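You operate a simulated robot arm through the tools that you are given. There is no shell and no other tool. Be economical: measure what you need, move in short steps, check, and stop when the job is done.

You run a simulated robot arm. Do the job below in one go: nothing can be reset, and whatever is moved stays where it is left.

TASK
Scrub the lime stain off the drainer and swill it down with the blue jug.
Fine: orange brush first; all the jug's water runs off into the sink; brush and jug go back.

Only the result counts: the job must be done as asked and must still hold three seconds after the hand-in. Knocking over, shifting, dropping, spilling or breaking anything else fails it.

THE ROBOT
A 6-joint arm with a two-finger parallel gripper, fixed in place. Base frame: the origin is at the foot of the arm, x ahead of it, y to its left, z up. Lengths are in mm, angles in degrees, forces in N, time in s.
With the tool pointing down near the work surface it reaches from about 320 to 700 mm from the base axis. Its first joint turns from -166.0 to 166.0 degrees. Payload 4.1 kg.
The tool frame sits at the grasp point between the pads (the TCP): z along the fingers, y along the line on which they close. The tips reach 23 mm beyond it. Largest opening 94 mm; finger width 38, thickness 10; the body of the gripper, 54 by 96 mm, starts 39 mm behind the TCP.
Orientation is told as [roll, pitch, yaw] about the base's x, y, z axes, in that order, counted from this pose: with the fingers straight down and closing along the base's y, the tool's x points along the base's -x, its y along +y and its z along -z.

THE INTERFACE
- The arm moves only by the tool drive_tool. Its argument "commands" is a list of rows, each a list of 7 numbers: the shift along the tool's x, y, z in units of 50 mm (1.0 is 50 mm), then the turn, a rotation vector about the tool's x, y, z in units of 4 degrees (1.0 is 4 degrees), then the finger opening in mm, from 0 to 94. In form: [[x, y, z, wx, wy, wz, hand], ...]. A call has 1 to 10 rows; each row shifts and turns the commanded pose from where the row before left it, along the tool's axes as they then stand. A call with a number of a shift or a turn outside -1 to 1 is refused whole. A row lasts 0.2 s, in which the tool goes at most 50 mm and 8.6 degrees; a call with a longer step from one row to the next is refused whole, and so is a gripper value outside its range. A pose out of reach is approached as far as the arm can. The call stops where the force on the tool passes 40 N (or 10 N more than at its start, if that is more) or the arm is blocked; 0.2 s more then pass. Each finger travels about 45 mm/s and halts on what it meets, pressing with about 32 N; the grip force reading is that of the motor and also rises with nothing between the fingers. The clock runs only during rows and for 0.2 s after the last one: add rows that do not move to give the fingers time. The reply holds the time, the measured pose of the TCP, the force on the tool along the base axes, the opening and the grip force, in the units named above and with some noise.
- Cameras (640 x 400 px; columns grow to the right, rows downward): "scene" is fixed at [401.7, 497.9, 1727.3]; the picture's right is [-0.94, -0.34, 0.00], its down [-0.32, 0.88, -0.36] and it looks along [0.12, -0.34, -0.93] (base axes); focal length 360 px, centre (320, 200). "wrist" rides on the gripper at [-39, 0, -44] in the tool frame; the picture's right is [0.00, -1.00, 0.00], its down [0.97, 0.00, -0.24] and it looks along [0.24, 0.00, 0.97] (tool axes); focal length 218 px, centre (320, 200).
- get_image(camera): a new picture of that camera. No time passes.
- raise_lower(by): slides the trunk up (or, below 0, down) by that many mm; the arm rides with it, the base frame stays. It gives what a move gives, with no picture.
- measure_at(camera, pixels): for up to 12 pixels [column, row] of the newest picture of that camera ("zoom" is the newest enlarged one), the place [x, y, z] in the base frame of the surface seen there, good to about 2 mm. No time passes.
- enlarge(camera, box): a new picture of the part [left, top, right, bottom] of that camera's present view, enlarged. No time passes.
- job_done(): hands the job in; it is judged then, once.

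Work in short steps. Measure before you move; look again where a grasp or a placing could have gone wrong, and mend it. You have 80 turns and 46 pictures in all, those below and enlarged ones among them. Open the gripper and draw the arm clear of the work before you hand the job in, unless the task says otherwise; then end with one line.

The tools are called by a JSON object that holds its "name" and its "arguments". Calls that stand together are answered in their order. drive_tool: Moves the arm, as the interface text tells. Its arguments: {"type":"object","properties":{"commands":{"type":"array","items":{"type":"array","items":{"type":"number"}}}},"required":["commands"]} The other tools are called the same way: raise_lower (by) slides the trunk up or down; get_image (camera) takes a picture; measure_at (camera, pixels) gives the place of the surface under pixels of a picture; enlarge (camera, box) takes an enlarged picture of a part of a camera's view; job_done () hands the job in.

At the start:

```text
time_s: 0.0
tool_pos: [290.1, 218.4, 1309.9]
ee_rot: [0.0, 0.0, 0.0]
ft_force: [-0.1, 0.5, -0.6]
width: 93.9
finger_force: 0.1
trunk travel left (down, up): [-525.0, 65.0]
```

scene: 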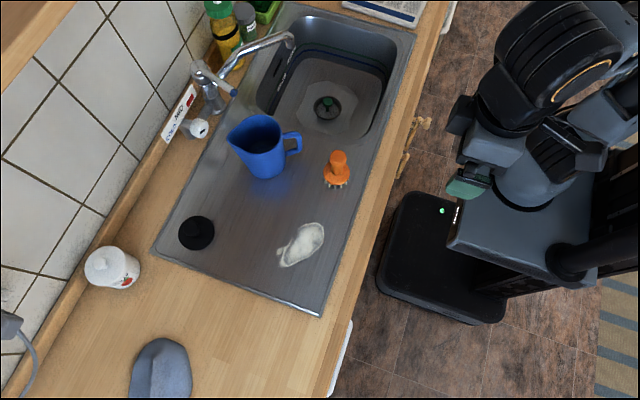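
wrist: 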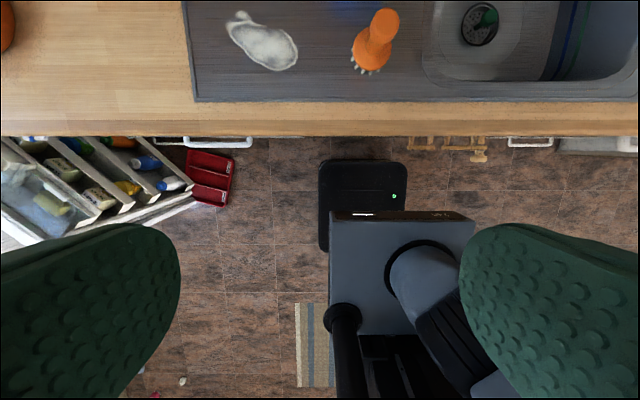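

The scene shows the stain near (302,243), the orange brush at (337,168) and the blue jug at (262,147). I'll enlarge this region and measure the key points.

{"name": "enlarge", "arguments": {"camera": "scene", "box": [150, 80, 390, 320]}}

{"name": "measure_at", "arguments": {"camera": "scene", "pixels": [[338, 155], [336, 170], [335, 184], [302, 243], [318, 228], [283, 262], [250, 118], [232, 138], [298, 142], [268, 176], [200, 230], [327, 105]]}}

{"name": "measure_at", "arguments": {"camera": "scene", "pixels": [[320, 316], [156, 256], [414, 36], [370, 170], [300, 200], [250, 220], [280, 290], [340, 215], [350, 150], [225, 180], [300, 100], [350, 100]]}}

```text
1.67 times, centred on (270, 200) of scene
```

zoom: 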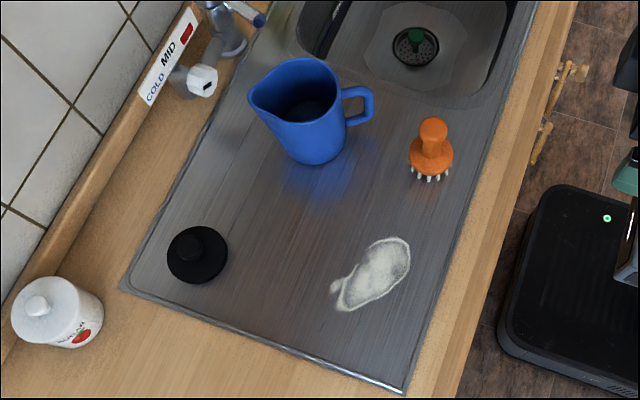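

```text
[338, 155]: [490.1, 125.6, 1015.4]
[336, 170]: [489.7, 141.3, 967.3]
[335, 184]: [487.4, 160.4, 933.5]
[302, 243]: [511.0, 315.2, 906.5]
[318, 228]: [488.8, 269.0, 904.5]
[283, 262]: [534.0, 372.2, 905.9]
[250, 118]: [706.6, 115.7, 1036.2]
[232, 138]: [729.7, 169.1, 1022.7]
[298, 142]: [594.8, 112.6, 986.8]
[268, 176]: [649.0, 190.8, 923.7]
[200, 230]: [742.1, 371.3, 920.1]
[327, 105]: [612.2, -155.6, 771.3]
```

```text
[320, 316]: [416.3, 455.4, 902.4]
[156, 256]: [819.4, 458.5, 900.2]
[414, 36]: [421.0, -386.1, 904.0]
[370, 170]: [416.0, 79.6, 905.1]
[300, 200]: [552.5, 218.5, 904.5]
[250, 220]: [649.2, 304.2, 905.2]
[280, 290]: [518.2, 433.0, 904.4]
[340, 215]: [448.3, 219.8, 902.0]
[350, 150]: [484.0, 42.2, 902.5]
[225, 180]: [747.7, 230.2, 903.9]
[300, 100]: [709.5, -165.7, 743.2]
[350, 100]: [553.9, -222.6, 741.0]
```

The brush stands upright near (488,145), with its knob at z≈1015. I'll zoom in on the brush and jug to get their exact geometry.

{"name": "enlarge", "arguments": {"camera": "scene", "box": [220, 100, 360, 200]}}

{"name": "enlarge", "arguments": {"camera": "wrist", "box": [220, 0, 420, 120]}}

```text
4.00 times, centred on (290, 150) of scene
```

zoom: 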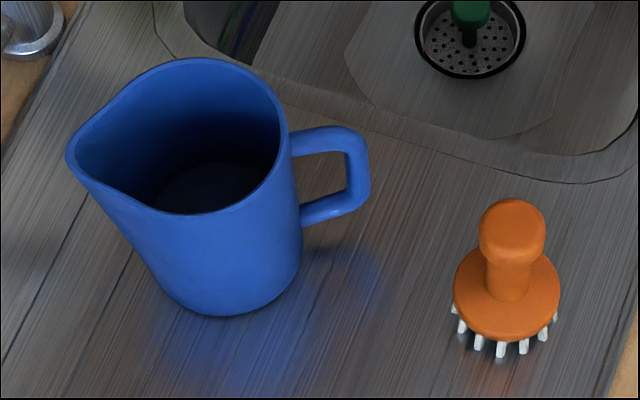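

```text
3.20 times, centred on (320, 60) of wrist
```

zoom: 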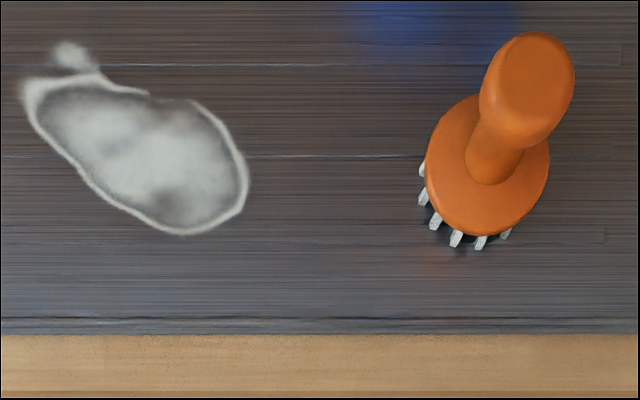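

The jug handle faces the robot at about -x, and the brush knob is at zoom (530,75). Next I'll measure the jug handle, rim and water level, plus the brush and stain outlines.

{"name": "measure_at", "arguments": {"camera": "scene", "pixels": [[290, 133.5], [297, 134], [300.5, 141], [299.5, 147], [294, 151.5], [288, 153.5], [281, 131], [269, 152.7], [228, 139], [262, 148], [266, 177.5], [260, 115.5]]}}

{"name": "measure_at", "arguments": {"camera": "zoom", "pixels": [[530, 60], [530, 90], [486, 175], [429, 175], [546, 165], [468, 232], [28, 90], [70, 45], [246, 190], [180, 233], [205, 105], [60, 155]]}}

```text
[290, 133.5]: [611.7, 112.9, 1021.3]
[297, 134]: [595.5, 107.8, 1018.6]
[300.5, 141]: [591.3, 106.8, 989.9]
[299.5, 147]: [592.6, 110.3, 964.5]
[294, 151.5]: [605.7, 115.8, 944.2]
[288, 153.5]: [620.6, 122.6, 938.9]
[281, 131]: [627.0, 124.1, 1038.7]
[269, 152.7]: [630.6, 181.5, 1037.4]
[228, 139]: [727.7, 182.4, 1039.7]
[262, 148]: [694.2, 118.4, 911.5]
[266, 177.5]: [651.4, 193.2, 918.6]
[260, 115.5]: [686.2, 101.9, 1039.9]
```

```text
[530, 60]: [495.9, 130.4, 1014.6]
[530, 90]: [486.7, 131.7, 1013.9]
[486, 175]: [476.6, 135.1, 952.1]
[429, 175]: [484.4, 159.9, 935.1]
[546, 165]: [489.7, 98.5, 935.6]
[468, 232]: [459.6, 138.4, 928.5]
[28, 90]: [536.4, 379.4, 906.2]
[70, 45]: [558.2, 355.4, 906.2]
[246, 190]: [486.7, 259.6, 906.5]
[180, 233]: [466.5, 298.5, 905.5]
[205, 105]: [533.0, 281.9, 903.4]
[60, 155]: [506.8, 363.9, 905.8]
```

The brush axis is vertical at about (490,130), with the disc at z≈935 and the knob at 990–1015. The jug's centre is about (660,145), with its handle toward (-0.88,-0.48). I'll hover over the brush first.

{"name": "drive_tool", "arguments": {"commands": [[-0.571, -0.251, 0.6, 0, 0, 0, 94], [-0.571, -0.251, 0.6, 0, 0, 0, 94], [-0.571, -0.251, 0.6, 0, 0, 0, 94], [-0.571, -0.251, 0.6, 0, 0, 0, 94], [-0.571, -0.251, 0.6, 0, 0, 0, 94], [-0.571, -0.251, 0.6, 0, 0, 0, 94], [-0.571, -0.251, 0.6, 0, 0, 0, 94], [0, 0, 0, 0, 0, 0, 94]]}}

```text
time_s: 1.8
tool_pos: [491.6, 130.2, 1099.1]
ee_rot: [0.1, 0.1, 0.1]
ft_force: [0.3, 0.5, -0.2]
width: 94.0
finger_force: 0.1
trunk travel left (down, up): [-525.0, 65.0]
```

The tool is hovering at (491.6,130.2,1099). I'll check the alignment in the wrist view before going down.

{"name": "get_image", "arguments": {"camera": "wrist"}}

```text
40 pictures are left
```

wrist: 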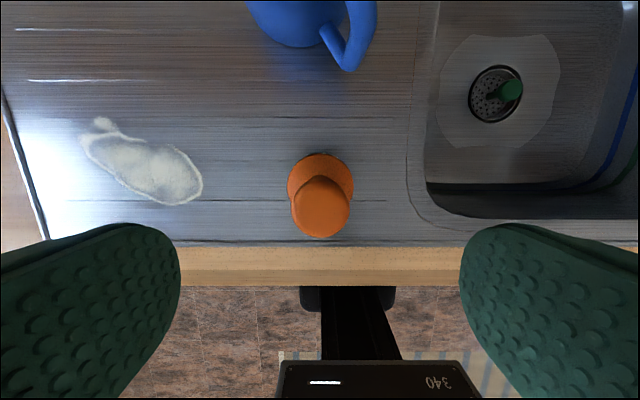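

The brush is centred at column 320. I'll go down to z≈990 and close the fingers.

{"name": "drive_tool", "arguments": {"commands": [[0, 0, 0.727, 0, 0, 0, 94], [0, 0, 0.727, 0, 0, 0, 94], [0, 0, 0.727, 0, 0, 0, 94], [0, 0, 0, 0, 0, 0, 60], [0, 0, 0, 0, 0, 0, 40], [0, 0, 0, 0, 0, 0, 20], [0, 0, 0, 0, 0, 0, 10], [0, 0, 0, 0, 0, 0, 10], [0, 0, 0, 0, 0, 0, 10]]}}

```text
time_s: 3.8
tool_pos: [490.4, 129.7, 990.1]
ee_rot: [0.0, 0.1, -0.1]
ft_force: [-0.8, 0.7, 0.1]
width: 37.3
finger_force: 32.0
trunk travel left (down, up): [-525.0, 65.0]
```

The knob is gripped at 37 mm wide. I'll lift 30 mm, move over the stain's near end and look.

{"name": "drive_tool", "arguments": {"commands": [[0, 0, -0.6, 0, 0, 0, 10], [0, 0.95, 0, 0, 0, 0, 10], [0, 0.95, 0, 0, 0, 0, 10], [0, 0.95, 0, 0, 0, 0, 10], [0, 0, 0, 0, 0, 0, 10]]}}

{"name": "get_image", "arguments": {"camera": "scene"}}

```text
time_s: 5.0
tool_pos: [490.7, 273.3, 1020.4]
ee_rot: [0.0, 0.0, -0.1]
ft_force: [-0.4, 0.8, -0.4]
width: 37.0
finger_force: 32.4
trunk travel left (down, up): [-525.0, 65.0]
```

```text
39 pictures are left
```

scene: 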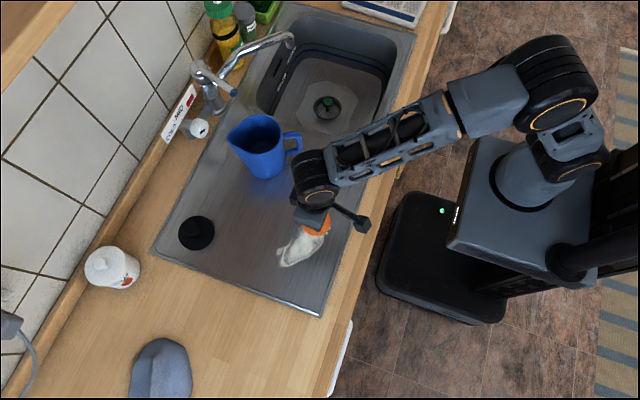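

The brush is held and hanging straight. I'll lower it in small steps until the force reads a few newtons.

{"name": "drive_tool", "arguments": {"commands": [[0, 0, 0.54, 0, 0, 0, 10], [0, 0, 0.04, 0, 0, 0, 10], [0, 0, 0.04, 0, 0, 0, 10], [0, 0, 0, 0, 0, 0, 10]]}}

```text
time_s: 6.0
tool_pos: [490.1, 273.3, 991.6]
ee_rot: [0.1, -0.1, 0.0]
ft_force: [-0.3, -1.0, 9.0]
width: 37.2
finger_force: 31.7
trunk travel left (down, up): [-525.0, 65.0]
```

Contact reads 9 N. I'll stroke along the stain's long axis, out and back.

{"name": "drive_tool", "arguments": {"commands": [[-0.18, 0.388, 0, 0, 0, 0, 10], [-0.18, 0.388, 0, 0, 0, 0, 10], [-0.18, 0.388, 0, 0, 0, 0, 10], [-0.18, 0.388, 0, 0, 0, 0, 10], [-0.18, 0.388, 0, 0, 0, 0, 10], [0, 0, 0, 0, 0, 0, 10]]}}

{"name": "get_image", "arguments": {"camera": "wrist"}}

```text
time_s: 7.4
tool_pos: [534.6, 371.3, 991.1]
ee_rot: [0.1, -0.2, -0.1]
ft_force: [-0.3, -1.5, 10.7]
width: 37.0
finger_force: 32.5
trunk travel left (down, up): [-525.0, 65.0]
```

```text
38 pictures are left
```

wrist: 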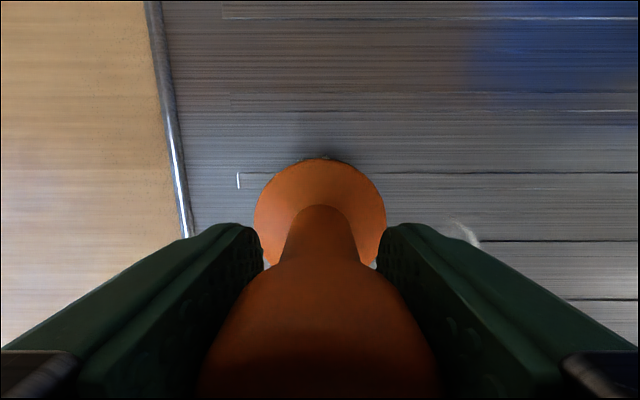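

The stain under the first stroke is gone, with only side remnants showing at (465,232). I'll scrub offset lines on both sides.

{"name": "drive_tool", "arguments": {"commands": [[-0.42, -0.18, 0, 0, 0, 0, 10], [0.2, -0.44, 0, 0, 0, 0, 10], [0.2, -0.44, 0, 0, 0, 0, 10], [0.2, -0.44, 0, 0, 0, 0, 10], [0.2, -0.44, 0, 0, 0, 0, 10], [0.44, 0.04, 0, 0, 0, 0, 10], [0.44, 0.04, 0, 0, 0, 0, 10], [-0.2, 0.44, 0, 0, 0, 0, 10], [-0.2, 0.44, 0, 0, 0, 0, 10], [-0.2, 0.44, 0, 0, 0, 0, 10]]}}

{"name": "drive_tool", "arguments": {"commands": [[-0.2, 0.44, 0, 0, 0, 0, 10], [-0.44, 0.1, 0, 0, 0, 0, 10], [0.18, -0.388, 0, 0, 0, 0, 10], [0.18, -0.388, 0, 0, 0, 0, 10], [0.18, -0.388, 0, 0, 0, 0, 10], [0.18, -0.388, 0, 0, 0, 0, 10], [0.18, -0.388, 0, 0, 0, 0, 10], [0, 0, -0.6, 0, 0, 0, 10], [0, -0.9, -0.2, 0, 0, 0, 10], [0, -0.9, 0, 0, 0, 0, 10]]}}

{"name": "enlarge", "arguments": {"camera": "scene", "box": [230, 150, 390, 310]}}

```text
time_s: 9.6
tool_pos: [501.6, 342.4, 990.5]
ee_rot: [0.0, -0.1, 0.0]
ft_force: [0.8, -1.2, 8.8]
width: 37.0
finger_force: 32.2
trunk travel left (down, up): [-525.0, 65.0]
```

```text
time_s: 11.8
tool_pos: [489.4, 181.2, 1029.5]
ee_rot: [0.0, 0.1, 0.0]
ft_force: [0.7, 0.8, -0.9]
width: 37.1
finger_force: 32.3
trunk travel left (down, up): [-525.0, 65.0]
```

```text
2.50 times, centred on (310, 230) of scene
```

zoom: 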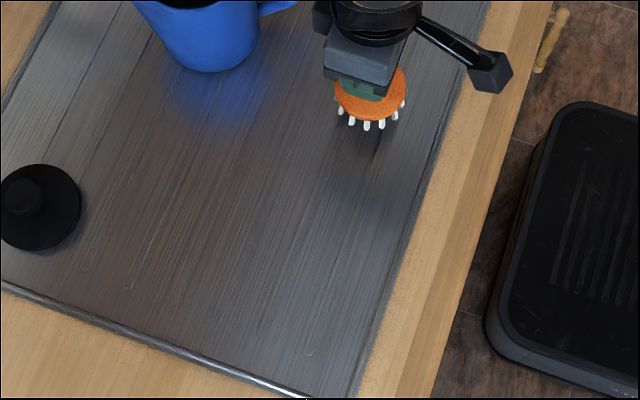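

The stain has gone from the picture. I'll put the brush back at (490,130).

{"name": "drive_tool", "arguments": {"commands": [[0, -0.515, 0, 0, 0, 0, 10], [0, -0.515, 0, 0, 0, 0, 10], [0, 0, 0, 0, 0, 0, 10]]}}

```text
time_s: 12.6
tool_pos: [488.6, 131.6, 1029.7]
ee_rot: [0.1, -0.1, 0.0]
ft_force: [-0.2, -0.3, -1.0]
width: 37.0
finger_force: 32.2
trunk travel left (down, up): [-525.0, 65.0]
```

The tool is above the brush's original spot. I'll lower it until contact.

{"name": "drive_tool", "arguments": {"commands": [[-0.02, -0.02, 0.72, 0, 0, 0, 10], [0, 0, 0.06, 0, 0, 0, 10], [0, 0, 0, 0, 0, 0, 10]]}}

```text
time_s: 13.4
tool_pos: [489.3, 130.0, 991.3]
ee_rot: [0.0, 0.0, -0.1]
ft_force: [-0.5, 0.2, -0.2]
width: 36.9
finger_force: 32.4
trunk travel left (down, up): [-525.0, 65.0]
```

{"name": "drive_tool", "arguments": {"commands": [[0, 0, 0.03, 0, 0, 0, 10], [0, 0, 0, 0, 0, 0, 10]]}}

```text
time_s: 14.0
tool_pos: [489.7, 129.9, 990.7]
ee_rot: [0.0, -0.1, -0.1]
ft_force: [-0.9, 0.2, 10.7]
width: 37.1
finger_force: 32.0
trunk travel left (down, up): [-525.0, 65.0]
```

Contact, at 10.7 N. I'll ease off about 1 mm, open the fingers and rise.

{"name": "drive_tool", "arguments": {"commands": [[0, 0, -0.02, 0, 0, 0, 10], [0, 0, 0, 0, 0, 0, 50], [0, 0, 0, 0, 0, 0, 94], [0, 0, 0, 0, 0, 0, 94], [0, 0, 0, 0, 0, 0, 94], [0, 0, 0, 0, 0, 0, 94], [0, 0, 0, 0, 0, 0, 94]]}}

{"name": "drive_tool", "arguments": {"commands": [[0, 0, -0.8, 0, 0, 0, 94], [0, 0, -0.8, 0, 0, 0, 94], [0, 0, -0.8, 0, 0, 0, 94], [0.6, 0, -0.8, 0, 0, 0, 94], [0.6, 0, 0, 0, 0, 0, 94], [0, 0, 0, 0, 0, 0, 94]]}}

{"name": "enlarge", "arguments": {"camera": "scene", "box": [200, 90, 380, 310]}}

```text
time_s: 15.6
tool_pos: [490.9, 130.1, 991.0]
ee_rot: [0.0, 0.0, -0.1]
ft_force: [-0.5, -0.2, 0.6]
width: 94.0
finger_force: 0.0
trunk travel left (down, up): [-525.0, 65.0]
```

```text
time_s: 17.0
tool_pos: [428.6, 130.1, 1151.4]
ee_rot: [0.0, -0.1, 0.0]
ft_force: [-1.2, -0.7, -0.3]
width: 94.0
finger_force: 0.1
trunk travel left (down, up): [-525.0, 65.0]
```

```text
1.82 times, centred on (290, 200) of scene
```

zoom: 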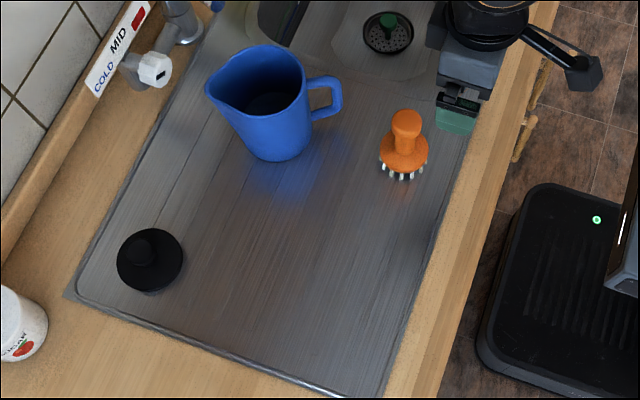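

The brush is back upright, so the jug is next. I'll grip its handle with the fingers closing across it, which means turning the tool to yaw ≈28.5° before going over.

{"name": "drive_tool", "arguments": {"commands": [[0, 0, 0, 0, 0, -0.89, 94], [0, 0, 0, 0, 0, -0.89, 94], [0, 0, 0, 0, 0, -0.89, 94], [0, 0, 0, 0, 0, -0.89, 94], [0, 0, 0, 0, 0, -0.89, 94], [0, 0, 0, 0, 0, -0.89, 94], [0, 0, 0, 0, 0, -0.89, 94], [0, 0, 0, 0, 0, -0.895, 94], [0, 0, 0, 0, 0, 0, 70]]}}

```text
time_s: 19.0
tool_pos: [429.8, 130.4, 1150.9]
ee_rot: [0.0, 0.1, 28.5]
ft_force: [0.3, 0.4, 0.3]
width: 69.9
finger_force: 0.2
trunk travel left (down, up): [-525.0, 65.0]
```

Yaw is set. I'll move over the handle bar at about (598,112), keeping z≈1150, and look.

{"name": "drive_tool", "arguments": {"commands": [[-0.695, -0.48, 0, 0, 0, 0, 70], [-0.695, -0.48, 0, 0, 0, 0, 70], [-0.695, -0.48, 0, 0, 0, 0, 70], [-0.695, -0.48, 0, 0, 0, 0, 70], [0, 0, 0, 0, 0, 0, 70]]}}

{"name": "get_image", "arguments": {"camera": "wrist"}}

```text
time_s: 20.2
tool_pos: [598.5, 113.4, 1150.3]
ee_rot: [0.1, -0.1, 28.5]
ft_force: [-0.6, -0.8, -0.2]
width: 70.0
finger_force: 0.0
trunk travel left (down, up): [-525.0, 65.0]
```

```text
35 pictures are left
```

wrist: 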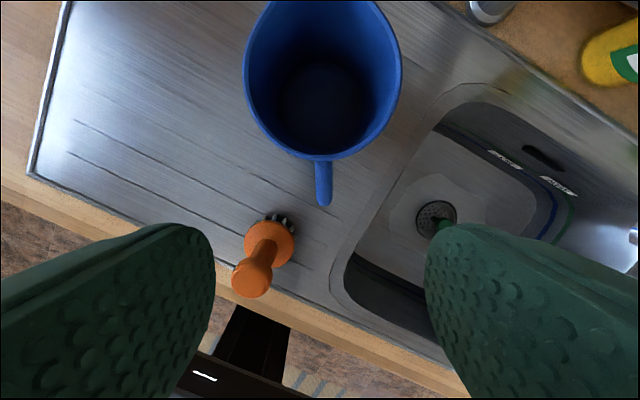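

The handle sits in the tool's mid-plane at column ≈323. I'll measure it and the jug rim exactly.

{"name": "measure_at", "arguments": {"camera": "wrist", "pixels": [[323, 165], [325, 180], [325, 192], [325, 202], [316, 185], [331, 185], [320, 157], [246, 70], [399, 70], [320, 60], [300, 120], [340, 100]]}}

```text
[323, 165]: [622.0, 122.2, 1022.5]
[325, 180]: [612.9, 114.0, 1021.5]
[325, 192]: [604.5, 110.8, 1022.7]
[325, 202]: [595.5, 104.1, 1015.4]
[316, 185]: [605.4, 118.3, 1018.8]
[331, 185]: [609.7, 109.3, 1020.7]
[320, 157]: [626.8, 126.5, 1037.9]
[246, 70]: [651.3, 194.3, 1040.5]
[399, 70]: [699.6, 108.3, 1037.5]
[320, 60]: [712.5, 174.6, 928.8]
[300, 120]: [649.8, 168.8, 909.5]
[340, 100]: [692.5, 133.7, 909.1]
```

The jug centre works out at about (674,150) with handle bars about 10 mm wide; the tool needs to shift about 4–6 mm sideways. I'll back off along the handle direction and tilt 30° so the gripper clears the rim.

{"name": "drive_tool", "arguments": {"commands": [[0.54, -0.064, 0, 0, 0, 0, 70], [0.54, -0.064, 0, 0, -0.9375, 0, 70], [0, 0, 0, 0, -0.9375, 0, 70], [0, 0, 0, 0, -0.9375, 0, 70], [0, 0, 0, 0, -0.9375, 0, 70], [0, 0, 0, 0, -0.9375, 0, 70], [0, 0, 0, 0, -0.9375, 0, 70], [0, 0, 0, 0, -0.9375, 0, 60], [0, 0, 0, 0, -0.9375, 0, 60], [0, 0, 0, 0, 0, 0, 60]]}}

```text
time_s: 22.4
tool_pos: [553.0, 82.2, 1149.9]
ee_rot: [0.0, -30.1, 28.6]
ft_force: [0.3, 0.1, 0.2]
width: 59.9
finger_force: 0.1
trunk travel left (down, up): [-525.0, 65.0]
```

The pose is good. I'll go to the pre-grasp point 100 mm short along the tool axis and check.

{"name": "drive_tool", "arguments": {"commands": [[0.311, -0.006, 0.55, 0, 0, 0, 60], [0.311, -0.006, 0.55, 0, 0, 0, 60], [0, 0, 0, 0, 0, 0, 60]]}}

{"name": "get_image", "arguments": {"camera": "wrist"}}

```text
time_s: 23.2
tool_pos: [555.3, 80.8, 1087.8]
ee_rot: [0.1, -30.0, 28.5]
ft_force: [0.5, -1.0, -0.2]
width: 60.0
finger_force: 0.1
trunk travel left (down, up): [-525.0, 65.0]
```

```text
34 pictures are left
```

wrist: 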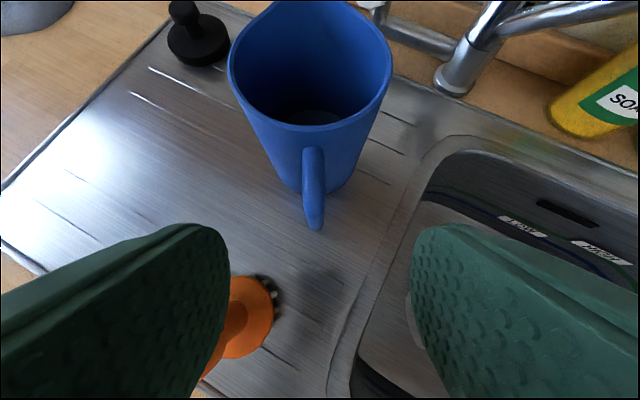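

The handle now shows at column ≈314, slightly off centre the other way. I'll measure both sides of it.

{"name": "measure_at", "arguments": {"camera": "wrist", "pixels": [[313, 165], [303, 170], [325, 170], [314, 190], [306, 195], [324, 195], [315, 220], [310, 215], [322, 215], [319, 105]]}}

```text
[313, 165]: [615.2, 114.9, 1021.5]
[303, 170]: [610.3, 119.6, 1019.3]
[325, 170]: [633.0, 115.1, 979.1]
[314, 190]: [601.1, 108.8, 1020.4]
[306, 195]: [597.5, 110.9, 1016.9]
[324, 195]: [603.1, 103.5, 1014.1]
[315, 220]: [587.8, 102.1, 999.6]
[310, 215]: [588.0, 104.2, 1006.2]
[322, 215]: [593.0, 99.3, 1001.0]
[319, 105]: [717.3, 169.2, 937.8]
```

The handle's lateral offset is +2.5 mm and its bar is centred about 92 mm from the jug axis. I'll correct for that, advance and close gently.

{"name": "drive_tool", "arguments": {"commands": [[0.11, 0.05, 0, 0, 0, 0, 60], [0, 0, 0.65, 0, 0, 0, 60], [0, 0, 0.65, 0, 0, 0, 60], [0, 0, 0.66, 0, 0, 0, 60], [0, 0, 0, 0, 0, 0, 60]]}}

{"name": "get_image", "arguments": {"camera": "wrist"}}

```text
time_s: 24.4
tool_pos: [593.5, 105.5, 999.7]
ee_rot: [0.0, -29.9, 28.5]
ft_force: [0.2, 0.5, -0.2]
width: 60.2
finger_force: 0.1
trunk travel left (down, up): [-525.0, 65.0]
```

```text
33 pictures are left
```

wrist: 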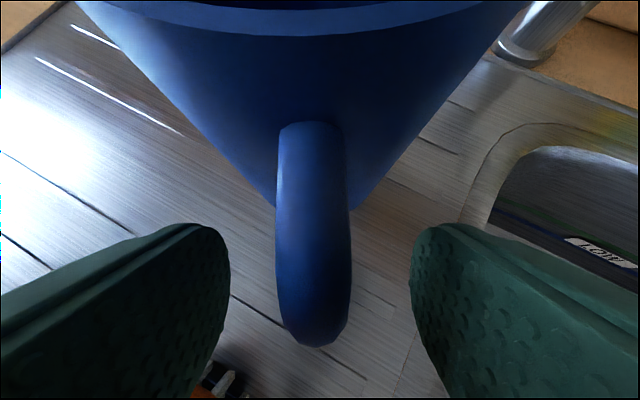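

The handle is well centred between the fingers at columns ~277–352. I'll make a 1 mm tweak and close.

{"name": "drive_tool", "arguments": {"commands": [[0, 0.02, 0, 0, 0, 0, 45], [0, 0, 0, 0, 0, 0, 35], [0, 0, 0, 0, 0, 0, 25], [0, 0, 0, 0, 0, 0, 15], [0, 0, 0, 0, 0, 0, 5], [0, 0, 0, 0, 0, 0, 0], [0, 0, 0, 0, 0, 0, 0], [0, 0, 0, 0, 0, 0, 0]]}}

```text
time_s: 26.2
tool_pos: [591.1, 105.1, 1000.0]
ee_rot: [0.0, -30.0, 28.5]
ft_force: [-0.1, 0.6, 1.1]
width: 14.2
finger_force: 31.7
trunk travel left (down, up): [-525.0, 65.0]
```

The handle is held at 14 mm. I'll do a test lift of about 20 mm.

{"name": "drive_tool", "arguments": {"commands": [[-0.05, 0, -0.0866, 0, 0, 0, 0], [-0.05, 0, -0.0866, 0, 0, 0, 0], [-0.05, 0, -0.0866, 0, 0, 0, 0], [-0.05, 0, -0.0866, 0, 0, 0, 0], [0, 0, 0, 0, 0, 0, 0], [0, 0, 0, 0, 0, 0, 0]]}}

{"name": "get_image", "arguments": {"camera": "wrist"}}

{"name": "enlarge", "arguments": {"camera": "scene", "box": [200, 80, 360, 220]}}

```text
time_s: 27.6
tool_pos: [592.8, 105.3, 1018.4]
ee_rot: [0.0, -30.0, 28.5]
ft_force: [-0.3, 0.3, -3.3]
width: 14.2
finger_force: 31.9
trunk travel left (down, up): [-525.0, 65.0]
```

```text
32 pictures are left
```

wrist: 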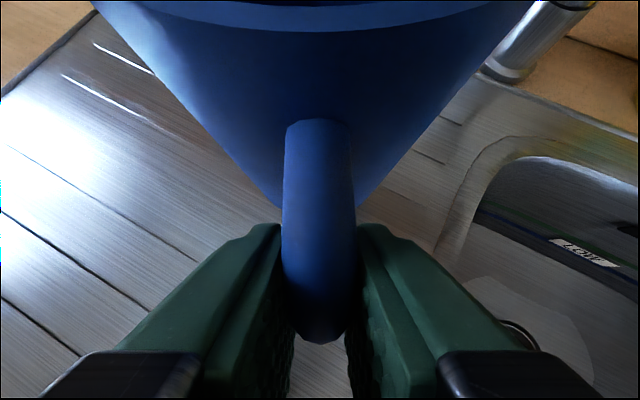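

```text
2.86 times, centred on (280, 150) of scene
```

zoom: 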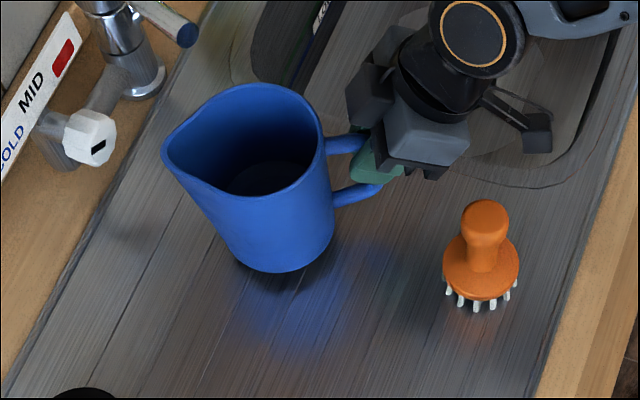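

The jug lifted level (about 0.35 kg) and there's no slip in the pictures. I'll raise it further and carry it gently toward the stain area, away from the brush.

{"name": "drive_tool", "arguments": {"commands": [[-0.205, 0, -0.354, 0, 0, 0, 0], [-0.205, 0, -0.354, 0, 0, 0, 0], [-0.205, 0, -0.354, 0, 0, 0, 0], [-0.205, 0, -0.354, 0, 0, 0, 0], [0.03, 0.234, -0.018, 0, 0, 0, 0], [0.0646, 0.467, -0.037, 0, 0, 0, 0], [0.0646, 0.467, -0.037, 0, 0, 0, 0], [0.0646, 0.467, -0.037, 0, 0, 0, 0], [0.0646, 0.467, -0.037, 0, 0, 0, 0], [0.0646, 0.467, -0.037, 0, 0, 0, 0]]}}

{"name": "drive_tool", "arguments": {"commands": [[0.0646, 0.467, -0.037, 0, 0, 0, 0], [0.0646, 0.467, -0.037, 0, 0, 0, 0], [0.0646, 0.467, -0.037, 0, 0, 0, 0], [0.0646, 0.467, -0.037, 0, 0, 0, 0], [0.0646, 0.467, -0.037, 0, 0, 0, 0], [0.0646, 0.467, -0.037, 0, 0, 0, 0], [0.03, 0.234, -0.018, 0, 0, 0, 0], [0, 0, 0, 0, 0, 0, 0]]}}

{"name": "get_image", "arguments": {"camera": "scene"}}

```text
time_s: 29.8
tool_pos: [512.4, 208.2, 1100.7]
ee_rot: [0.0, -30.0, 28.5]
ft_force: [-0.8, -0.1, -2.8]
width: 14.3
finger_force: 31.9
trunk travel left (down, up): [-525.0, 65.0]
```

```text
time_s: 31.6
tool_pos: [419.1, 333.4, 1101.2]
ee_rot: [0.0, -30.0, 28.6]
ft_force: [0.0, 0.1, -4.5]
width: 14.0
finger_force: 31.8
trunk travel left (down, up): [-525.0, 65.0]
```

```text
30 pictures are left
```

scene: 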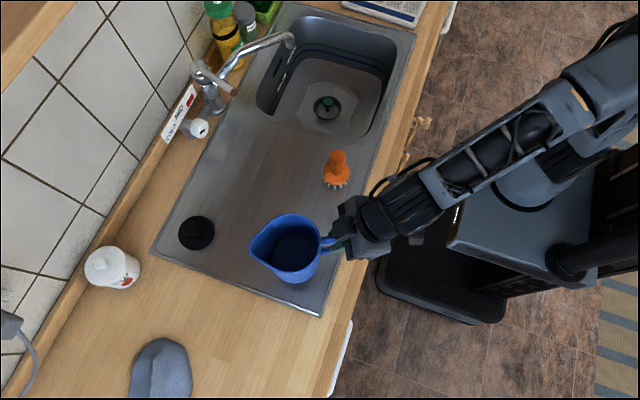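

The jug is steady over the drainer. I'll turn it about the vertical by -72° so the spout points away from the edges and toward the sink side.

{"name": "drive_tool", "arguments": {"commands": [[0, 0, 0, 0.25, 0, 0.433, 0], [0, 0, 0, 0.5, 0, 0.866, 0], [0, 0, 0, 0.5, 0, 0.866, 0], [0, 0, 0, 0.5, 0, 0.866, 0], [0, 0, 0, 0.5, 0, 0.866, 0], [0, 0, 0, 0.5, 0, 0.866, 0], [0, 0, 0, 0.5, 0, 0.866, 0], [0, 0, 0, 0.5, 0, 0.866, 0], [0, 0, 0, 0.5, 0, 0.866, 0], [0, 0, 0, 0.5, 0, 0.866, 0]]}}

{"name": "drive_tool", "arguments": {"commands": [[0, 0, 0, 0.5, 0, 0.866, 0], [0, 0, 0, 0.5, 0, 0.866, 0], [0, 0, 0, 0.5, 0, 0.866, 0], [0, 0, 0, 0.5, 0, 0.866, 0], [0, 0, 0, 0.5, 0, 0.866, 0], [0, 0, 0, 0.5, 0, 0.866, 0], [0, 0, 0, 0.5, 0, 0.866, 0], [0, 0, 0, 0.5, 0, 0.866, 0], [0, 0, 0, 0.25, 0, 0.433, 0], [0, 0, 0, 0, 0, 0, 0]]}}

{"name": "get_image", "arguments": {"camera": "scene"}}

```text
time_s: 33.8
tool_pos: [419.6, 331.3, 1100.9]
ee_rot: [-0.1, -30.0, -9.5]
ft_force: [0.0, 0.7, -4.0]
width: 14.3
finger_force: 31.9
trunk travel left (down, up): [-525.0, 65.0]
```

```text
time_s: 36.0
tool_pos: [419.9, 331.4, 1101.2]
ee_rot: [0.0, -30.0, -43.6]
ft_force: [-0.3, 0.4, -3.6]
width: 13.9
finger_force: 32.4
trunk travel left (down, up): [-525.0, 65.0]
```

```text
29 pictures are left
```

scene: 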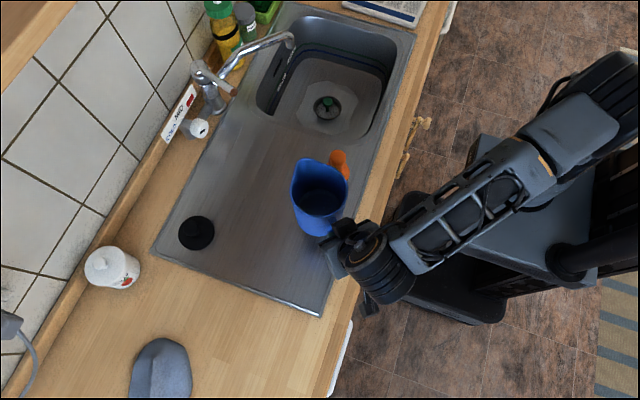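

The jug points along about (0.72,-0.69). I'll slide it to the pre-pour spot, TCP near (431,450), keeping it level.

{"name": "drive_tool", "arguments": {"commands": [[0.112, 0.157, -0.053, 0, 0, 0, 0], [0.223, 0.313, -0.106, 0, 0, 0, 0], [0.223, 0.313, -0.106, 0, 0, 0, 0], [0.223, 0.313, -0.106, 0, 0, 0, 0], [0.223, 0.313, -0.106, 0, 0, 0, 0], [0.223, 0.313, -0.106, 0, 0, 0, 0], [0.112, 0.157, -0.053, 0, 0, 0, 0], [0, 0, 0, 0, 0, 0, 0]]}}

```text
time_s: 37.8
tool_pos: [430.2, 450.0, 1094.6]
ee_rot: [-0.1, -30.0, -43.4]
ft_force: [0.2, -0.3, -3.3]
width: 14.3
finger_force: 31.3
trunk travel left (down, up): [-525.0, 65.0]
```

Next I'll tilt 40° in place, staying below the expected pouring angle, and look.

{"name": "drive_tool", "arguments": {"commands": [[0, 0, 0, 0, 1, 0, 0], [0, 0, 0, 0, 1, 0, 0], [0, 0, 0, 0, 1, 0, 0], [0, 0, 0, 0, 1, 0, 0], [0, 0, 0, 0, 1, 0, 0], [0, 0, 0, 0, 1, 0, 0], [0, 0, 0, 0, 1, 0, 0], [0, 0, 0, 0, 1, 0, 0], [0, 0, 0, 0, 1, 0, 0], [0, 0, 0, 0, 1, 0, 0]]}}

{"name": "get_image", "arguments": {"camera": "scene"}}

{"name": "get_image", "arguments": {"camera": "wrist"}}

```text
time_s: 40.0
tool_pos: [430.1, 450.8, 1094.0]
ee_rot: [0.1, 10.0, -43.4]
ft_force: [-1.1, -0.2, -4.0]
width: 14.2
finger_force: 32.5
trunk travel left (down, up): [-525.0, 65.0]
```

```text
28 pictures are left
```

scene: 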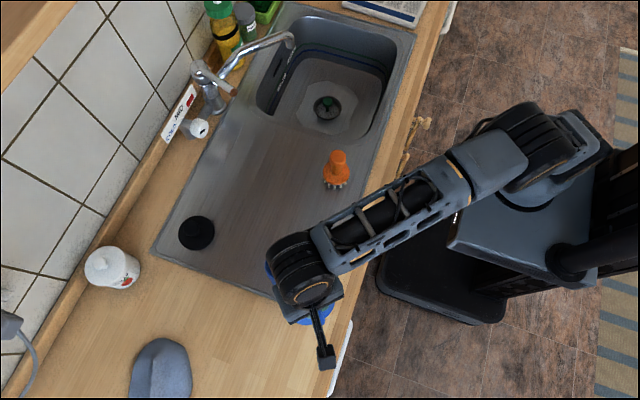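

```text
27 pictures are left
```

wrist: 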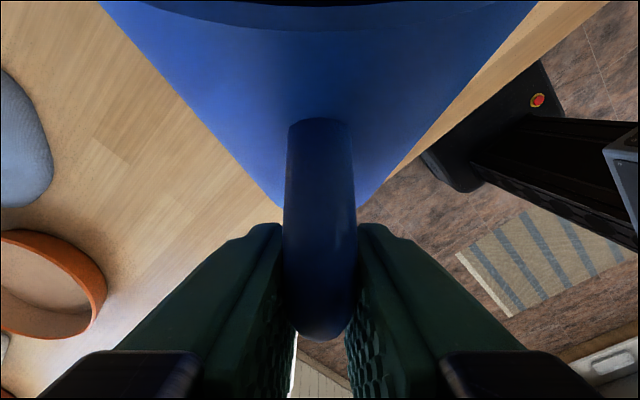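

The grip is firm. I'll continue to a 60° tilt, shifting so the spout stays over the stain near (530,355).

{"name": "drive_tool", "arguments": {"commands": [[-0.117, 0, -0.025, 0, 1, 0, 0], [-0.125, 0, -0.036, 0, 1, 0, 0], [-0.132, 0, -0.048, 0, 1, 0, 0], [-0.133, 0, -0.059, 0, 1, 0, 0], [-0.138, 0, -0.073, 0, 1, 0, 0], [0, 0, 0, 0, 0, 0, 0], [0, 0, 0, 0, 0, 0, 0]]}}

{"name": "enlarge", "arguments": {"camera": "scene", "box": [220, 130, 400, 330]}}

```text
time_s: 41.6
tool_pos: [456.3, 426.5, 1096.0]
ee_rot: [0.0, 30.0, -43.6]
ft_force: [0.2, -0.1, -4.0]
width: 14.3
finger_force: 31.5
trunk travel left (down, up): [-525.0, 65.0]
```

```text
2.00 times, centred on (310, 230) of scene
```

zoom: 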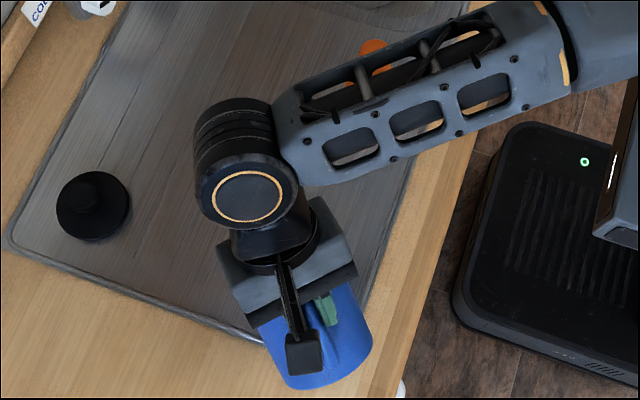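

The spout is at about (537,349), hidden below the wrist, with no pouring yet (4 N). I'll tilt slowly from 60° to 80°, still tracking.

{"name": "drive_tool", "arguments": {"commands": [[-0.072, 0, -0.043, 0, 0.5, 0, 0], [-0.072, 0, -0.047, 0, 0.5, 0, 0], [-0.072, 0, -0.05, 0, 0.5, 0, 0], [-0.072, 0, -0.054, 0, 0.5, 0, 0], [-0.073, 0, -0.059, 0, 0.5, 0, 0], [-0.072, 0, -0.063, 0, 0.5, 0, 0], [-0.072, 0, -0.067, 0, 0.5, 0, 0], [-0.071, 0, -0.071, 0, 0.5, 0, 0], [-0.068, 0, -0.073, 0, 0.5, 0, 0], [-0.067, 0, -0.077, 0, 0.5, 0, 0]]}}

{"name": "get_image", "arguments": {"camera": "scene"}}

```text
time_s: 43.8
tool_pos: [489.1, 393.8, 1095.1]
ee_rot: [0.1, 50.1, -43.5]
ft_force: [0.5, -0.1, -2.8]
width: 14.0
finger_force: 31.7
trunk travel left (down, up): [-525.0, 65.0]
```

```text
25 pictures are left
```

scene: 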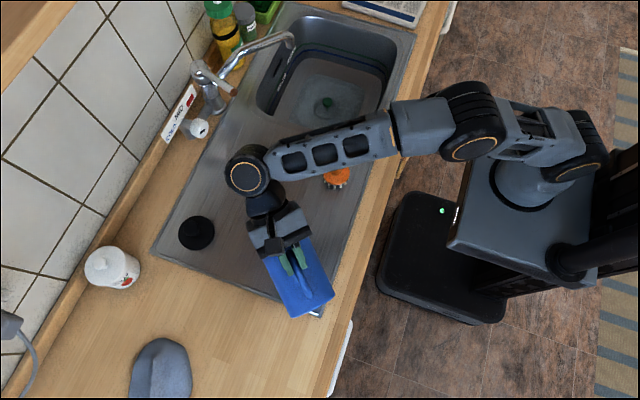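

Pouring is under way: the basin now shows water near (325,100) and the load has dropped. I'll continue to 100° while sweeping the spout along the stain.

{"name": "drive_tool", "arguments": {"commands": [[-0.065, -0.09, -0.081, 0, 0.5, 0, 0], [-0.063, -0.09, -0.083, 0, 0.5, 0, 0], [-0.061, -0.09, -0.087, 0, 0.5, 0, 0], [-0.058, -0.09, -0.089, 0, 0.5, 0, 0], [-0.056, -0.09, -0.093, 0, 0.5, 0, 0], [-0.053, -0.09, -0.096, 0, 0.5, 0, 0], [-0.05, -0.09, -0.098, 0, 0.5, 0, 0], [-0.047, -0.09, -0.101, 0, 0.5, 0, 0], [-0.044, -0.09, -0.103, 0, 0.5, 0, 0], [-0.04, -0.09, -0.105, 0, 0.5, 0, 0]]}}

{"name": "get_image", "arguments": {"camera": "scene"}}

```text
time_s: 46.0
tool_pos: [497.0, 323.4, 1097.0]
ee_rot: [0.0, 69.9, -43.3]
ft_force: [0.1, 0.1, -2.1]
width: 14.1
finger_force: 31.6
trunk travel left (down, up): [-525.0, 65.0]
```

```text
24 pictures are left
```

scene: 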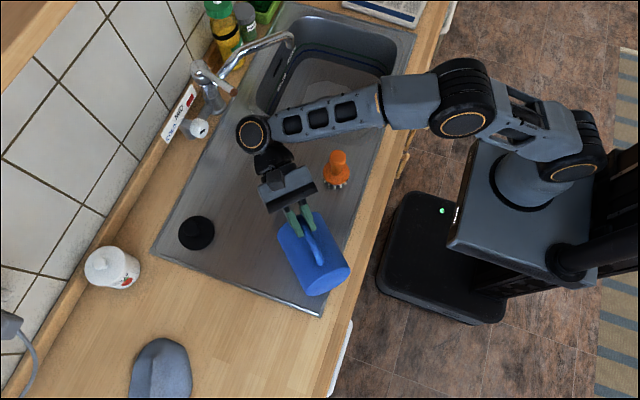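

The load is dropping (2.1 N) and the brush is untouched. I'll tilt on to 120° while sweeping back.

{"name": "drive_tool", "arguments": {"commands": [[-0.046, 0.1, -0.132, 0, 0.625, 0, 0], [-0.04, 0.1, -0.134, 0, 0.625, 0, 0], [-0.034, 0.1, -0.136, 0, 0.625, 0, 0], [-0.028, 0.1, -0.137, 0, 0.625, 0, 0], [-0.022, 0.1, -0.138, 0, 0.625, 0, 0], [-0.016, 0.1, -0.139, 0, 0.625, 0, 0], [-0.01, 0.1, -0.14, 0, 0.625, 0, 0], [-0.004, 0.1, -0.14, 0, 0.625, 0, 0], [0, 0, 0, 0, 0, 0, 0], [0, 0, 0, 0, 0, 0, 0]]}}

{"name": "get_image", "arguments": {"camera": "scene"}}

```text
time_s: 48.2
tool_pos: [533.7, 332.2, 1091.9]
ee_rot: [-14.7, 89.8, -58.7]
ft_force: [0.2, 0.0, -1.5]
width: 13.8
finger_force: 31.4
out of reach, approached as far as the arm can: row 6, 7, 8
trunk travel left (down, up): [-525.0, 65.0]
```

```text
23 pictures are left
```

scene: 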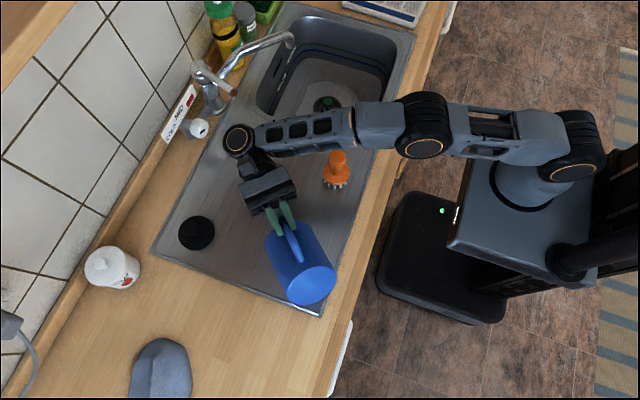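

The jug is at about 120° tilt, just at the limit of reach, with the load at 1.5 N. I'll bring the commanded pose back to where the arm is and wait for the last water to drain.

{"name": "drive_tool", "arguments": {"commands": [[0, 0, 0.2, 0, 0, 0, 0], [0, 0, 0.2, 0, 0, 0, 0], [0, 0, 0.2, 0, 0, 0, 0], [0, 0, 0.1, 0, 0, 0, 0], [0, 0, 0, 0, 0, 0, 0], [0, 0, 0, 0, 0, 0, 0], [0, 0, 0, 0, 0, 0, 0], [0, 0, 0, 0, 0, 0, 0], [0, 0, 0, 0, 0, 0, 0], [0, 0, 0, 0, 0, 0, 0]]}}

{"name": "enlarge", "arguments": {"camera": "scene", "box": [200, 60, 400, 320]}}

{"name": "get_image", "arguments": {"camera": "wrist"}}

```text
time_s: 50.4
tool_pos: [508.3, 357.0, 1092.3]
ee_rot: [-52.7, 90.0, -96.0]
ft_force: [0.5, 0.3, -2.0]
width: 13.7
finger_force: 31.7
trunk travel left (down, up): [-525.0, 65.0]
```

```text
1.54 times, centred on (300, 190) of scene
```

zoom: 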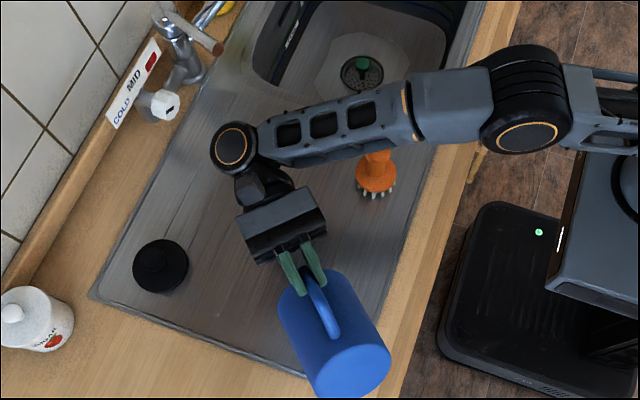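

```text
21 pictures are left
```

wrist: 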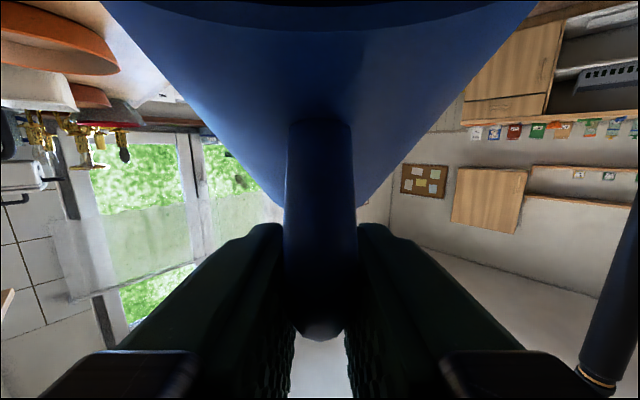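

The jug has drained, the basin is emptying and the brush is undisturbed. I'll tilt the jug back upright in place, -120° in all.

{"name": "drive_tool", "arguments": {"commands": [[0, 0, 0, 0, -1, 0, 0], [0, 0, 0, 0, -1, 0, 0], [0, 0, 0, 0, -1, 0, 0], [0, 0, 0, 0, -1, 0, 0], [0, 0, 0, 0, -1, 0, 0], [0, 0, 0, 0, -1, 0, 0], [0, 0, 0, 0, -1, 0, 0], [0, 0, 0, 0, -1, 0, 0], [0, 0, 0, 0, -1, 0, 0], [0, 0, 0, 0, -1, 0, 0]]}}

{"name": "drive_tool", "arguments": {"commands": [[0, 0, 0, 0, -1, 0, 0], [0, 0, 0, 0, -1, 0, 0], [0, 0, 0, 0, -1, 0, 0], [0, 0, 0, 0, -1, 0, 0], [0, 0, 0, 0, -1, 0, 0], [0, 0, 0, 0, -1, 0, 0], [0, 0, 0, 0, -1, 0, 0], [0, 0, 0, 0, -1, 0, 0], [0, 0, 0, 0, -1, 0, 0], [0, 0, 0, 0, -1, 0, 0]]}}

{"name": "get_image", "arguments": {"camera": "scene"}}

```text
time_s: 52.6
tool_pos: [508.7, 355.4, 1092.7]
ee_rot: [0.0, 49.9, -43.4]
ft_force: [0.9, -0.2, -1.0]
width: 14.0
finger_force: 32.8
trunk travel left (down, up): [-525.0, 65.0]
```

```text
time_s: 54.8
tool_pos: [508.4, 357.3, 1092.6]
ee_rot: [-0.1, 9.9, -43.5]
ft_force: [0.3, 0.5, -2.3]
width: 14.0
finger_force: 32.7
trunk travel left (down, up): [-525.0, 65.0]
```

```text
20 pictures are left
```

scene: 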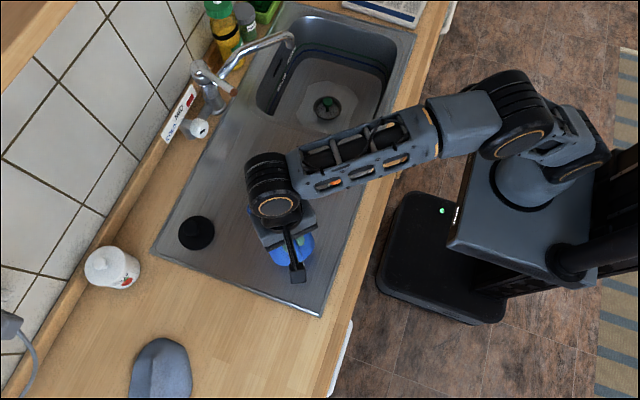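

The orientation has followed cleanly. I'll do the last 40° back to upright.

{"name": "drive_tool", "arguments": {"commands": [[0, 0, 0, 0, -1, 0, 0], [0, 0, 0, 0, -1, 0, 0], [0, 0, 0, 0, -1, 0, 0], [0, 0, 0, 0, -1, 0, 0], [0, 0, 0, 0, -1, 0, 0], [0, 0, 0, 0, -1, 0, 0], [0, 0, 0, 0, -1, 0, 0], [0, 0, 0, 0, -1, 0, 0], [0, 0, 0, 0, -1, 0, 0], [0, 0, 0, 0, -1, 0, 0]]}}

{"name": "get_image", "arguments": {"camera": "scene"}}

```text
time_s: 57.0
tool_pos: [507.4, 357.4, 1092.1]
ee_rot: [0.0, -30.1, -43.3]
ft_force: [0.0, 0.1, -2.4]
width: 14.1
finger_force: 31.6
trunk travel left (down, up): [-525.0, 65.0]
```

```text
19 pictures are left
```

scene: 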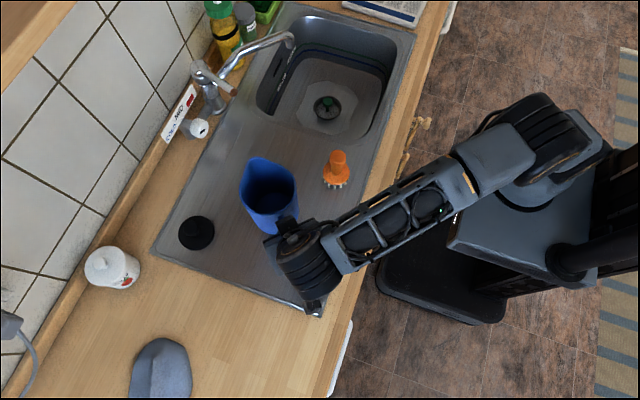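

The jug is upright again. I'll turn it back +72° about the vertical.

{"name": "drive_tool", "arguments": {"commands": [[0, 0, 0, -0.5, 0, -0.866, 0], [0, 0, 0, -0.5, 0, -0.866, 0], [0, 0, 0, -0.5, 0, -0.866, 0], [0, 0, 0, -0.5, 0, -0.866, 0], [0, 0, 0, -0.5, 0, -0.866, 0], [0, 0, 0, -0.5, 0, -0.866, 0], [0, 0, 0, -0.5, 0, -0.866, 0], [0, 0, 0, -0.5, 0, -0.866, 0], [0, 0, 0, -0.5, 0, -0.866, 0]]}}

{"name": "drive_tool", "arguments": {"commands": [[0, 0, 0, -0.5, 0, -0.866, 0], [0, 0, 0, -0.5, 0, -0.866, 0], [0, 0, 0, -0.5, 0, -0.866, 0], [0, 0, 0, -0.5, 0, -0.866, 0], [0, 0, 0, -0.5, 0, -0.866, 0], [0, 0, 0, -0.5, 0, -0.866, 0], [0, 0, 0, -0.5, 0, -0.866, 0], [0, 0, 0, -0.5, 0, -0.866, 0], [0, 0, 0, -0.49, 0, -0.85, 0], [0, 0, 0, 0, 0, 0, 0]]}}

{"name": "enlarge", "arguments": {"camera": "scene", "box": [180, 100, 380, 330]}}

```text
time_s: 59.0
tool_pos: [508.1, 356.3, 1092.9]
ee_rot: [0.0, -30.0, -7.4]
ft_force: [0.2, 0.5, -1.0]
width: 14.0
finger_force: 32.5
trunk travel left (down, up): [-525.0, 65.0]
```

```text
time_s: 61.2
tool_pos: [507.9, 356.2, 1092.6]
ee_rot: [0.0, -30.1, 28.5]
ft_force: [-0.5, -0.8, -2.4]
width: 14.3
finger_force: 31.6
trunk travel left (down, up): [-525.0, 65.0]
```

```text
1.74 times, centred on (280, 215) of scene
```

zoom: 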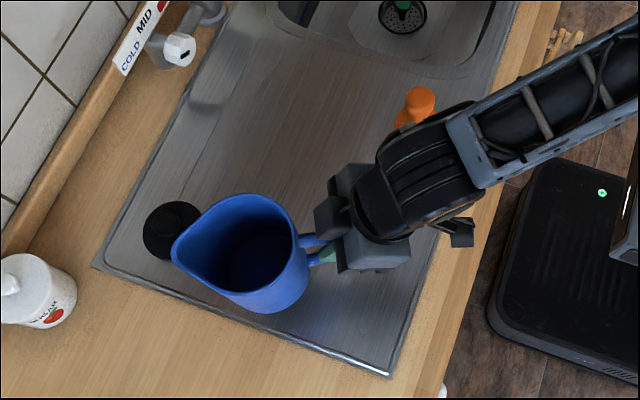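

The jug is back at its original yaw. I'll carry it back to above its original place.

{"name": "drive_tool", "arguments": {"commands": [[0.0785, -0.522, -0.0453, 0, 0, 0, 0], [0.0785, -0.522, -0.0453, 0, 0, 0, 0], [0.0785, -0.522, -0.0453, 0, 0, 0, 0], [0.0785, -0.522, -0.0453, 0, 0, 0, 0], [0.0785, -0.522, -0.0453, 0, 0, 0, 0], [0.0785, -0.522, -0.0453, 0, 0, 0, 0], [0.0785, -0.522, -0.0453, 0, 0, 0, 0], [0.0785, -0.522, -0.0453, 0, 0, 0, 0], [0.0785, -0.522, -0.0453, 0, 0, 0, 0], [0.0785, -0.522, -0.0453, 0, 0, 0, 0]]}}

{"name": "drive_tool", "arguments": {"commands": [[0, 0, 0, 0, 0, 0, 0], [0, 0, 0, 0, 0, 0, 0]]}}

{"name": "get_image", "arguments": {"camera": "scene"}}

```text
time_s: 63.4
tool_pos: [593.3, 106.2, 1092.7]
ee_rot: [0.0, -29.9, 28.6]
ft_force: [-1.0, 0.2, -0.9]
width: 14.0
finger_force: 32.1
trunk travel left (down, up): [-525.0, 65.0]
```

```text
time_s: 64.0
tool_pos: [593.4, 105.2, 1094.1]
ee_rot: [0.0, -30.1, 28.4]
ft_force: [0.6, 0.0, -2.1]
width: 14.0
finger_force: 31.9
trunk travel left (down, up): [-525.0, 65.0]
```

```text
17 pictures are left
```

scene: 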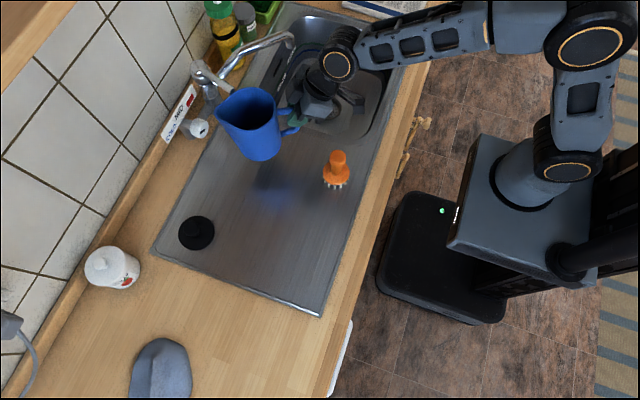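

The jug is over its spot. I'll lower it to just above contact and then feel for the surface.

{"name": "drive_tool", "arguments": {"commands": [[0.22, 0, 0.381, 0, 0, 0, 0], [0.22, 0, 0.381, 0, 0, 0, 0], [0.22, 0, 0.381, 0, 0, 0, 0], [0.22, 0, 0.381, 0, 0, 0, 0], [0, 0, 0, 0, 0, 0, 0], [0, 0, 0, 0, 0, 0, 0]]}}

{"name": "drive_tool", "arguments": {"commands": [[0.02, 0, 0.0346, 0, 0, 0, 0], [0.01, 0, 0.0173, 0, 0, 0, 0], [0, 0, 0, 0, 0, 0, 0]]}}

```text
time_s: 65.4
tool_pos: [591.4, 104.7, 1004.0]
ee_rot: [0.1, -30.0, 28.5]
ft_force: [-0.7, -0.5, -1.4]
width: 14.0
finger_force: 32.0
trunk travel left (down, up): [-525.0, 65.0]
```

```text
time_s: 66.2
tool_pos: [593.2, 103.7, 1002.0]
ee_rot: [0.0, -30.1, 28.3]
ft_force: [0.0, 0.0, -2.7]
width: 13.8
finger_force: 31.8
trunk travel left (down, up): [-525.0, 65.0]
```

No contact yet at about z 1001. I'll continue in 1 mm steps.

{"name": "drive_tool", "arguments": {"commands": [[0.01, 0, 0.0173, 0, 0, 0, 0], [0, 0, 0, 0, 0, 0, 0]]}}

{"name": "drive_tool", "arguments": {"commands": [[0.01, 0, 0.0173, 0, 0, 0, 0], [0, 0, 0, 0, 0, 0, 0]]}}

```text
time_s: 66.8
tool_pos: [593.5, 105.1, 1001.2]
ee_rot: [0.0, -30.0, 28.5]
ft_force: [0.0, 0.5, -0.7]
width: 13.9
finger_force: 32.0
trunk travel left (down, up): [-525.0, 65.0]
```

```text
time_s: 67.4
tool_pos: [593.2, 104.2, 1000.3]
ee_rot: [0.0, -30.1, 28.4]
ft_force: [-1.2, -1.9, 3.1]
width: 13.9
finger_force: 32.1
trunk travel left (down, up): [-525.0, 65.0]
```

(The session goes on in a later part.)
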